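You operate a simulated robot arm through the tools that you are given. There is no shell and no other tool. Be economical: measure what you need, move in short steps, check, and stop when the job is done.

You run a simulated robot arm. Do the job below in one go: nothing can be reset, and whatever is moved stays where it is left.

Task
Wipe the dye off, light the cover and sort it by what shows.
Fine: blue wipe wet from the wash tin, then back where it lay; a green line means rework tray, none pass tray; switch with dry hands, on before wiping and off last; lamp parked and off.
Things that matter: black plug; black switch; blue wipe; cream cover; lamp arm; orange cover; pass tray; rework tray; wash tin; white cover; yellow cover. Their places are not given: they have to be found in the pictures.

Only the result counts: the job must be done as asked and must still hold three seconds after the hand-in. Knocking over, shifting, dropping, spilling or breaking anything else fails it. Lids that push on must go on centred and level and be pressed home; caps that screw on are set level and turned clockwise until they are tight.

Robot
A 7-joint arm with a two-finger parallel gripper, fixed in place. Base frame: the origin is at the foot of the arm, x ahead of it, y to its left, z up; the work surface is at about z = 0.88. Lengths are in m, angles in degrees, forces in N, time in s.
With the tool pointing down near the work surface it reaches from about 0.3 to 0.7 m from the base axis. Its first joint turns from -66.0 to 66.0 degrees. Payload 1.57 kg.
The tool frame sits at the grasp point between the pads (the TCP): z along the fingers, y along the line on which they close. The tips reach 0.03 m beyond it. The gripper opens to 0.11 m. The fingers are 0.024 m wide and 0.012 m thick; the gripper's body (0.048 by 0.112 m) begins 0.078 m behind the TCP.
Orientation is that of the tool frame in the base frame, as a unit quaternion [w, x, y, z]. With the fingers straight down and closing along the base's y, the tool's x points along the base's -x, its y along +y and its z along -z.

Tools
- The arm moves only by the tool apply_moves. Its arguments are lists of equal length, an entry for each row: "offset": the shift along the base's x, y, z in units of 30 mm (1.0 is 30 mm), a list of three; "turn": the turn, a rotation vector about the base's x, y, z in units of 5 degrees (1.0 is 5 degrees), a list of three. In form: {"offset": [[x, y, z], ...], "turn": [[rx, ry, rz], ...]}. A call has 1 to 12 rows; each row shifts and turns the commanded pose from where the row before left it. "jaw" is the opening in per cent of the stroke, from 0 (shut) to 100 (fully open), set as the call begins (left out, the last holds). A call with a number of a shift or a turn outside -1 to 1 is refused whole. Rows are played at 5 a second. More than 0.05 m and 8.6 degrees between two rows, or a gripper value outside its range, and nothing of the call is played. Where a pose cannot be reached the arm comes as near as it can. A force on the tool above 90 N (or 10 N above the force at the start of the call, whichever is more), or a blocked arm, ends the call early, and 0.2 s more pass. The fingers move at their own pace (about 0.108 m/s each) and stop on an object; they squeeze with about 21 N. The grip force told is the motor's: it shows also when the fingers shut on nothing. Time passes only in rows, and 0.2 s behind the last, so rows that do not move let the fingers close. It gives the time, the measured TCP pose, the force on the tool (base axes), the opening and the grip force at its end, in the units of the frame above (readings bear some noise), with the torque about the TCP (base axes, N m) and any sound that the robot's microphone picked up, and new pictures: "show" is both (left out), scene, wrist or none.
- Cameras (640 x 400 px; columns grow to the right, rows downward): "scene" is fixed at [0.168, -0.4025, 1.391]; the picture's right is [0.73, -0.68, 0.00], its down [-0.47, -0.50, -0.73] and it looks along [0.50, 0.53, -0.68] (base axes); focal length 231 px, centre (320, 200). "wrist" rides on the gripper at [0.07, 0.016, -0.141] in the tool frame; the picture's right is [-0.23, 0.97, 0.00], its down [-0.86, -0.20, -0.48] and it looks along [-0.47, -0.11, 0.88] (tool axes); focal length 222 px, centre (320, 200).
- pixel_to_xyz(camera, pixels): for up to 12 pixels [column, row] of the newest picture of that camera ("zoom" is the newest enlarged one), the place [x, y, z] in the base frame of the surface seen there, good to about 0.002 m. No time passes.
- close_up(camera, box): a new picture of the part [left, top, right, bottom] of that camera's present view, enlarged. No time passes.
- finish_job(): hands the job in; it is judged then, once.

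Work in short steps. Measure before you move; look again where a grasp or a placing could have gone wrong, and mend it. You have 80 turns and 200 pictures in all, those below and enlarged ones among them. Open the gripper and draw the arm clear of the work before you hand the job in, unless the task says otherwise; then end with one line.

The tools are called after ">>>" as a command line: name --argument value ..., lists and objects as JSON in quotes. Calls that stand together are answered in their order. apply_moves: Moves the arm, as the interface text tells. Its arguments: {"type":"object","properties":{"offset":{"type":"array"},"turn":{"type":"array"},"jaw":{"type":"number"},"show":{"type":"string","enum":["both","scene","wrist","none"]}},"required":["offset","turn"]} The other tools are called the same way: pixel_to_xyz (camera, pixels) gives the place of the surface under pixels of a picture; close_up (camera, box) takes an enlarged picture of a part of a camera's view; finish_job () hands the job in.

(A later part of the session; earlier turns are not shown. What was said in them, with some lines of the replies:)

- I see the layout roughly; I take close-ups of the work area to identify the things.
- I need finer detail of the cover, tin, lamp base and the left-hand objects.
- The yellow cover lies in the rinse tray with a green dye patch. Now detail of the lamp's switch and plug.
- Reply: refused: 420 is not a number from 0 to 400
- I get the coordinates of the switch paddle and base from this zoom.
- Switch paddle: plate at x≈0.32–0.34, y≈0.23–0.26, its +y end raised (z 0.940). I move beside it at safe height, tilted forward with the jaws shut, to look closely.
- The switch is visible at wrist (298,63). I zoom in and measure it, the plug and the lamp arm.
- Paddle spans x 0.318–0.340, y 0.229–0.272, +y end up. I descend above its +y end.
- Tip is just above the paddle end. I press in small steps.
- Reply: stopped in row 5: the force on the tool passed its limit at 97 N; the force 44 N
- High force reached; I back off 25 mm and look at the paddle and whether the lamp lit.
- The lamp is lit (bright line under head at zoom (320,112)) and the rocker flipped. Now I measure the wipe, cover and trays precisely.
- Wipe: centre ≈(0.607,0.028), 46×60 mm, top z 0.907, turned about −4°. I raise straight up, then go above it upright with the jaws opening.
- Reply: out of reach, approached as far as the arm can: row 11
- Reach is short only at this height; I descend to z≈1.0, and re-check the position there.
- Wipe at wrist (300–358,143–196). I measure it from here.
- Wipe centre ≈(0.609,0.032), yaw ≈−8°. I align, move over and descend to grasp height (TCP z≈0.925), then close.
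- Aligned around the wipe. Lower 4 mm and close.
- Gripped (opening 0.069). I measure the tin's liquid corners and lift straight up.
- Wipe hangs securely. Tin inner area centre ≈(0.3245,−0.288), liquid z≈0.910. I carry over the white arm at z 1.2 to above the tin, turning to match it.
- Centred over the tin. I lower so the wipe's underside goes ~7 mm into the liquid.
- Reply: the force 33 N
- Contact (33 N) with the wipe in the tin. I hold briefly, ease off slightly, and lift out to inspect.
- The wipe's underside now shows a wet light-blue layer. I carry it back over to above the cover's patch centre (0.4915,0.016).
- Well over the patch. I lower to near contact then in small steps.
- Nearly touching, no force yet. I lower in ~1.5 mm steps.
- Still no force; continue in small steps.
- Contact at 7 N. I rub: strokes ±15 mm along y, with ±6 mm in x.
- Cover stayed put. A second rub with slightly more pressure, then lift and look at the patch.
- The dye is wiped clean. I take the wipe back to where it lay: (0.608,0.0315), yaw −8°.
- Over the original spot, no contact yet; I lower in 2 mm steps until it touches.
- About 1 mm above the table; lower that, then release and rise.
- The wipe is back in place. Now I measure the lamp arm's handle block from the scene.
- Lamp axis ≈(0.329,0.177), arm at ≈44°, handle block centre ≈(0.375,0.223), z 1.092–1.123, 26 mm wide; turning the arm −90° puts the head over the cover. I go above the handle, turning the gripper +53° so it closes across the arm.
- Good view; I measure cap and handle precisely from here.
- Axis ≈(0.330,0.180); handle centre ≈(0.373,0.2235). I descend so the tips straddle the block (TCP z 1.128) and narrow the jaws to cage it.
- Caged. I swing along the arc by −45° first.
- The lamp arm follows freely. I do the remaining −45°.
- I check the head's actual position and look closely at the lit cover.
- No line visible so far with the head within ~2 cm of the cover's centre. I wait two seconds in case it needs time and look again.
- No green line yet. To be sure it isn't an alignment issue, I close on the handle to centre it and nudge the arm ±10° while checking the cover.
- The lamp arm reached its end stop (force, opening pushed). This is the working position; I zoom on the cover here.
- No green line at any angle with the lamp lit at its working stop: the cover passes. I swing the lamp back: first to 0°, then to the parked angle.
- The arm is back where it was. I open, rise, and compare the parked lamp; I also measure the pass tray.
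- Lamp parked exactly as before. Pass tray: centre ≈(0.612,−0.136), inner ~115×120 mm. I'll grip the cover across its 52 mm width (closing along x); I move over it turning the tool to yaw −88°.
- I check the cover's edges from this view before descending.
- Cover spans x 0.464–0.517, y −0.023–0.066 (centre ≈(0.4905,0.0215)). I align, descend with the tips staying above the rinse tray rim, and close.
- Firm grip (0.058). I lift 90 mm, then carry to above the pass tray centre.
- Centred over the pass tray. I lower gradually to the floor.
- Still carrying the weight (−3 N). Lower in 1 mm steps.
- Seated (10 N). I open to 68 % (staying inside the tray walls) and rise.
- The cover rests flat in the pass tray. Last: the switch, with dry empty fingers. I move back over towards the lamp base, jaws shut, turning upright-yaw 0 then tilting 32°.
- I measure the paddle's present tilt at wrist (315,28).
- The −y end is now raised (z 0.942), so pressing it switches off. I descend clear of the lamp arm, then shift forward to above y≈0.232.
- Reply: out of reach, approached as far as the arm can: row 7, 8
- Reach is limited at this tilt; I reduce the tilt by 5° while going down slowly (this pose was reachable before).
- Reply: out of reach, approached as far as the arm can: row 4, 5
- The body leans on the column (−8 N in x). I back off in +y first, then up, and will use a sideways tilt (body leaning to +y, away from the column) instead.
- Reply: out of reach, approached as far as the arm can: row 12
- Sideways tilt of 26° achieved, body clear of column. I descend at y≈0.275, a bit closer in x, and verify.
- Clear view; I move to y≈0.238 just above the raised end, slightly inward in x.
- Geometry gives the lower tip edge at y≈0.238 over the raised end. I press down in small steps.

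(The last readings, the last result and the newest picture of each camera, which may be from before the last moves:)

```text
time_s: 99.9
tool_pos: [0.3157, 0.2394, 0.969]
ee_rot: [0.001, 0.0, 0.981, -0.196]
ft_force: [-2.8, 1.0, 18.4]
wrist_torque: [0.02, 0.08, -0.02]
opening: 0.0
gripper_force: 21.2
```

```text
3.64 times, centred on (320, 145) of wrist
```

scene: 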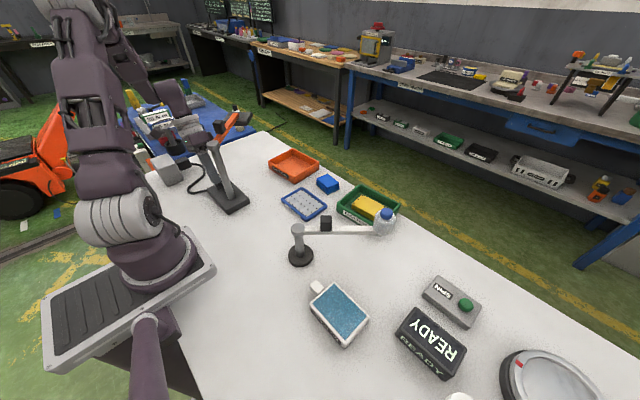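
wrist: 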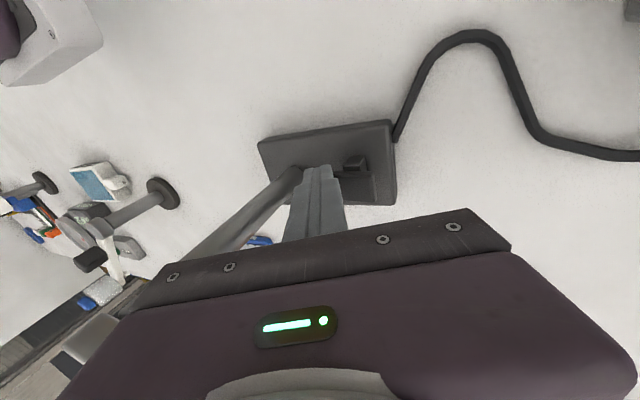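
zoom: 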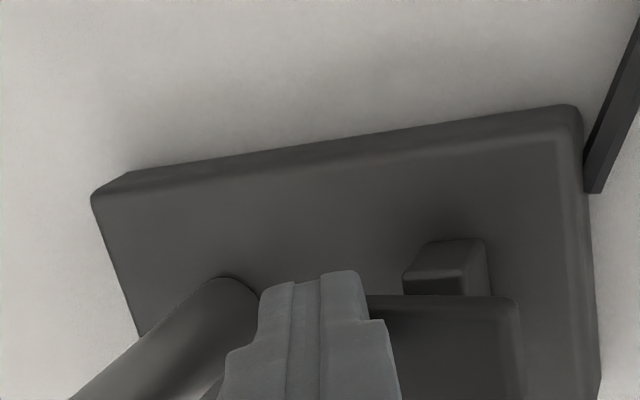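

The bright line under the head is gone: lamp off. I retreat (up, +y, up) and verify.

>>> apply_moves --offset '[[0, 0, 0.3], [0, 0.3, 0.5], [0, 0.8, 0.5], [0, 0.3, 1], [0, 0, 1], [0, 0, 1], [0, 0, 1], [0, 0, 1], [0, 0, 1], [0, 0, 1]]' --turn '[[0, 0, 0], [0, 0, 0], [0, 0, 0], [0, 0, 0], [0, 0, 0], [0, 0, 0], [0, 0, 0], [0, 0, 0], [0, 0, 0], [0, 0, 0]]'

>>> close_up --camera "scene" --box '[180, 90, 280, 220]'

>>> pixel_to_xyz --camera "scene" --pixels '[[235, 115], [248, 113], [232, 119]]'

>>> close_up --camera "scene" --box '[200, 95, 264, 155]'

```text
time_s: 102.1
tool_pos: [0.3167, 0.2816, 1.2172]
ee_rot: [0.0, 0.001, 0.98, -0.197]
ft_force: [-0.4, -0.2, -0.4]
wrist_torque: [0.0, 0.02, -0.02]
opening: 0.0
gripper_force: 20.9
```

scene: 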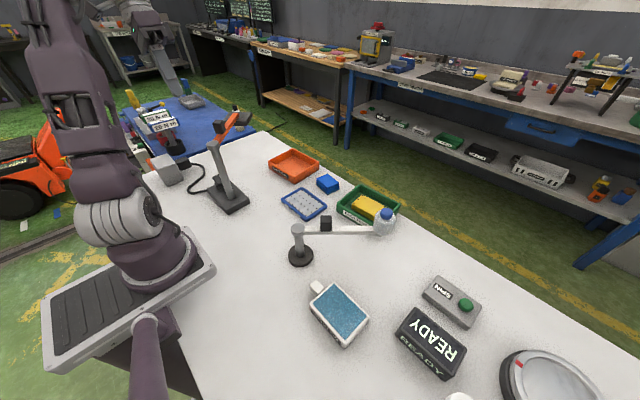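
wrist: 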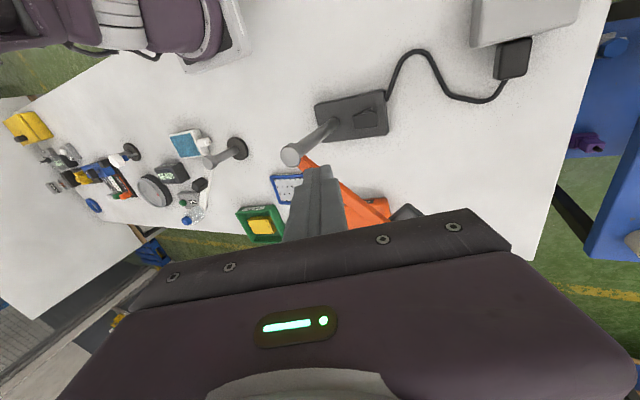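

```text
3.08 times, centred on (230, 155) of scene
```

zoom: 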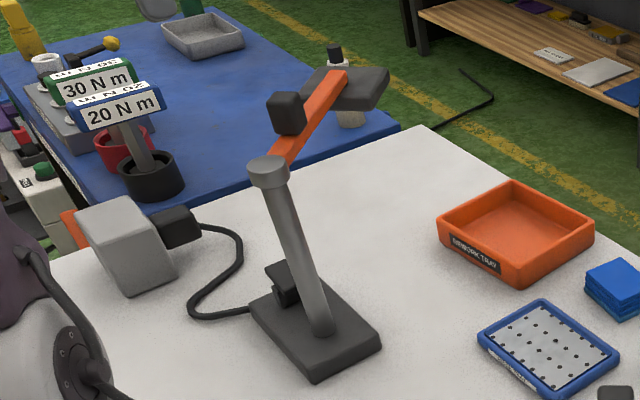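

```text
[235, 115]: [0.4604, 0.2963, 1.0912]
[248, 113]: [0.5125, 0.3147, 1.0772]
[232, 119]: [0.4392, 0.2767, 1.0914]
```

```text
6.67 times, centred on (232, 125) of scene
```

zoom: 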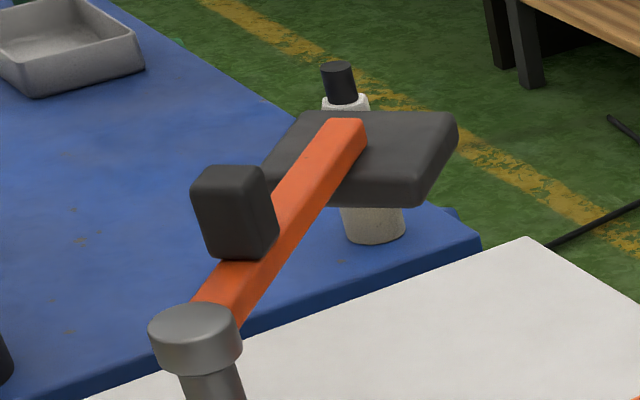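

Lamp off and parked as at the start; cover in the pass tray, wipe back in place. I open the gripper and draw up clear.

>>> apply_moves --offset '[[0, 0, 0.8], [0, -0.8, 0.5], [0, -1, 0], [0, -1, 0], [0, -1, 0], [0, 0, 0]]' --turn '[[0, 0, 0], [0.8, 0, 0], [0.9, 0, 0], [0.9, 0, 0], [0.9, 0, 0], [0, 0, 0]]' --jaw 100 --show "scene"

```text
time_s: 103.5
tool_pos: [0.3122, 0.1615, 1.2555]
ee_rot: [0.0, -0.001, 0.999, -0.045]
ft_force: [0.4, 0.1, -0.5]
wrist_torque: [-0.01, -0.01, 0.01]
opening: 0.1102
gripper_force: 0.0
out of reach, approached as far as the arm can: row 1
```

scene: 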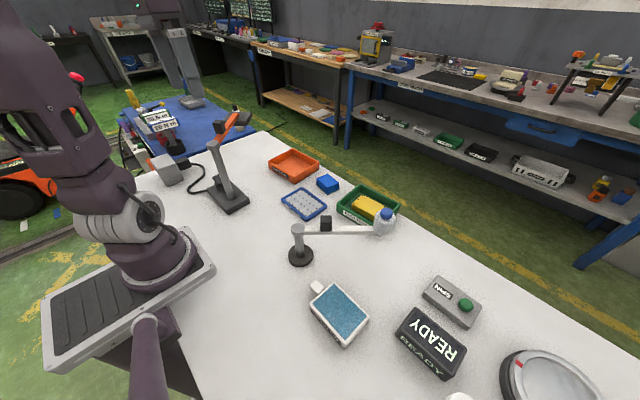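

Everything is in place and the arm is clear above the bench; I hand in.

>>> finish_job

```text
The job is handed in.
```

The yellow cover is wiped clean; no green line showed under the lamp, so it is in the pass tray, the wipe is back where it lay, and the lamp is parked and off.
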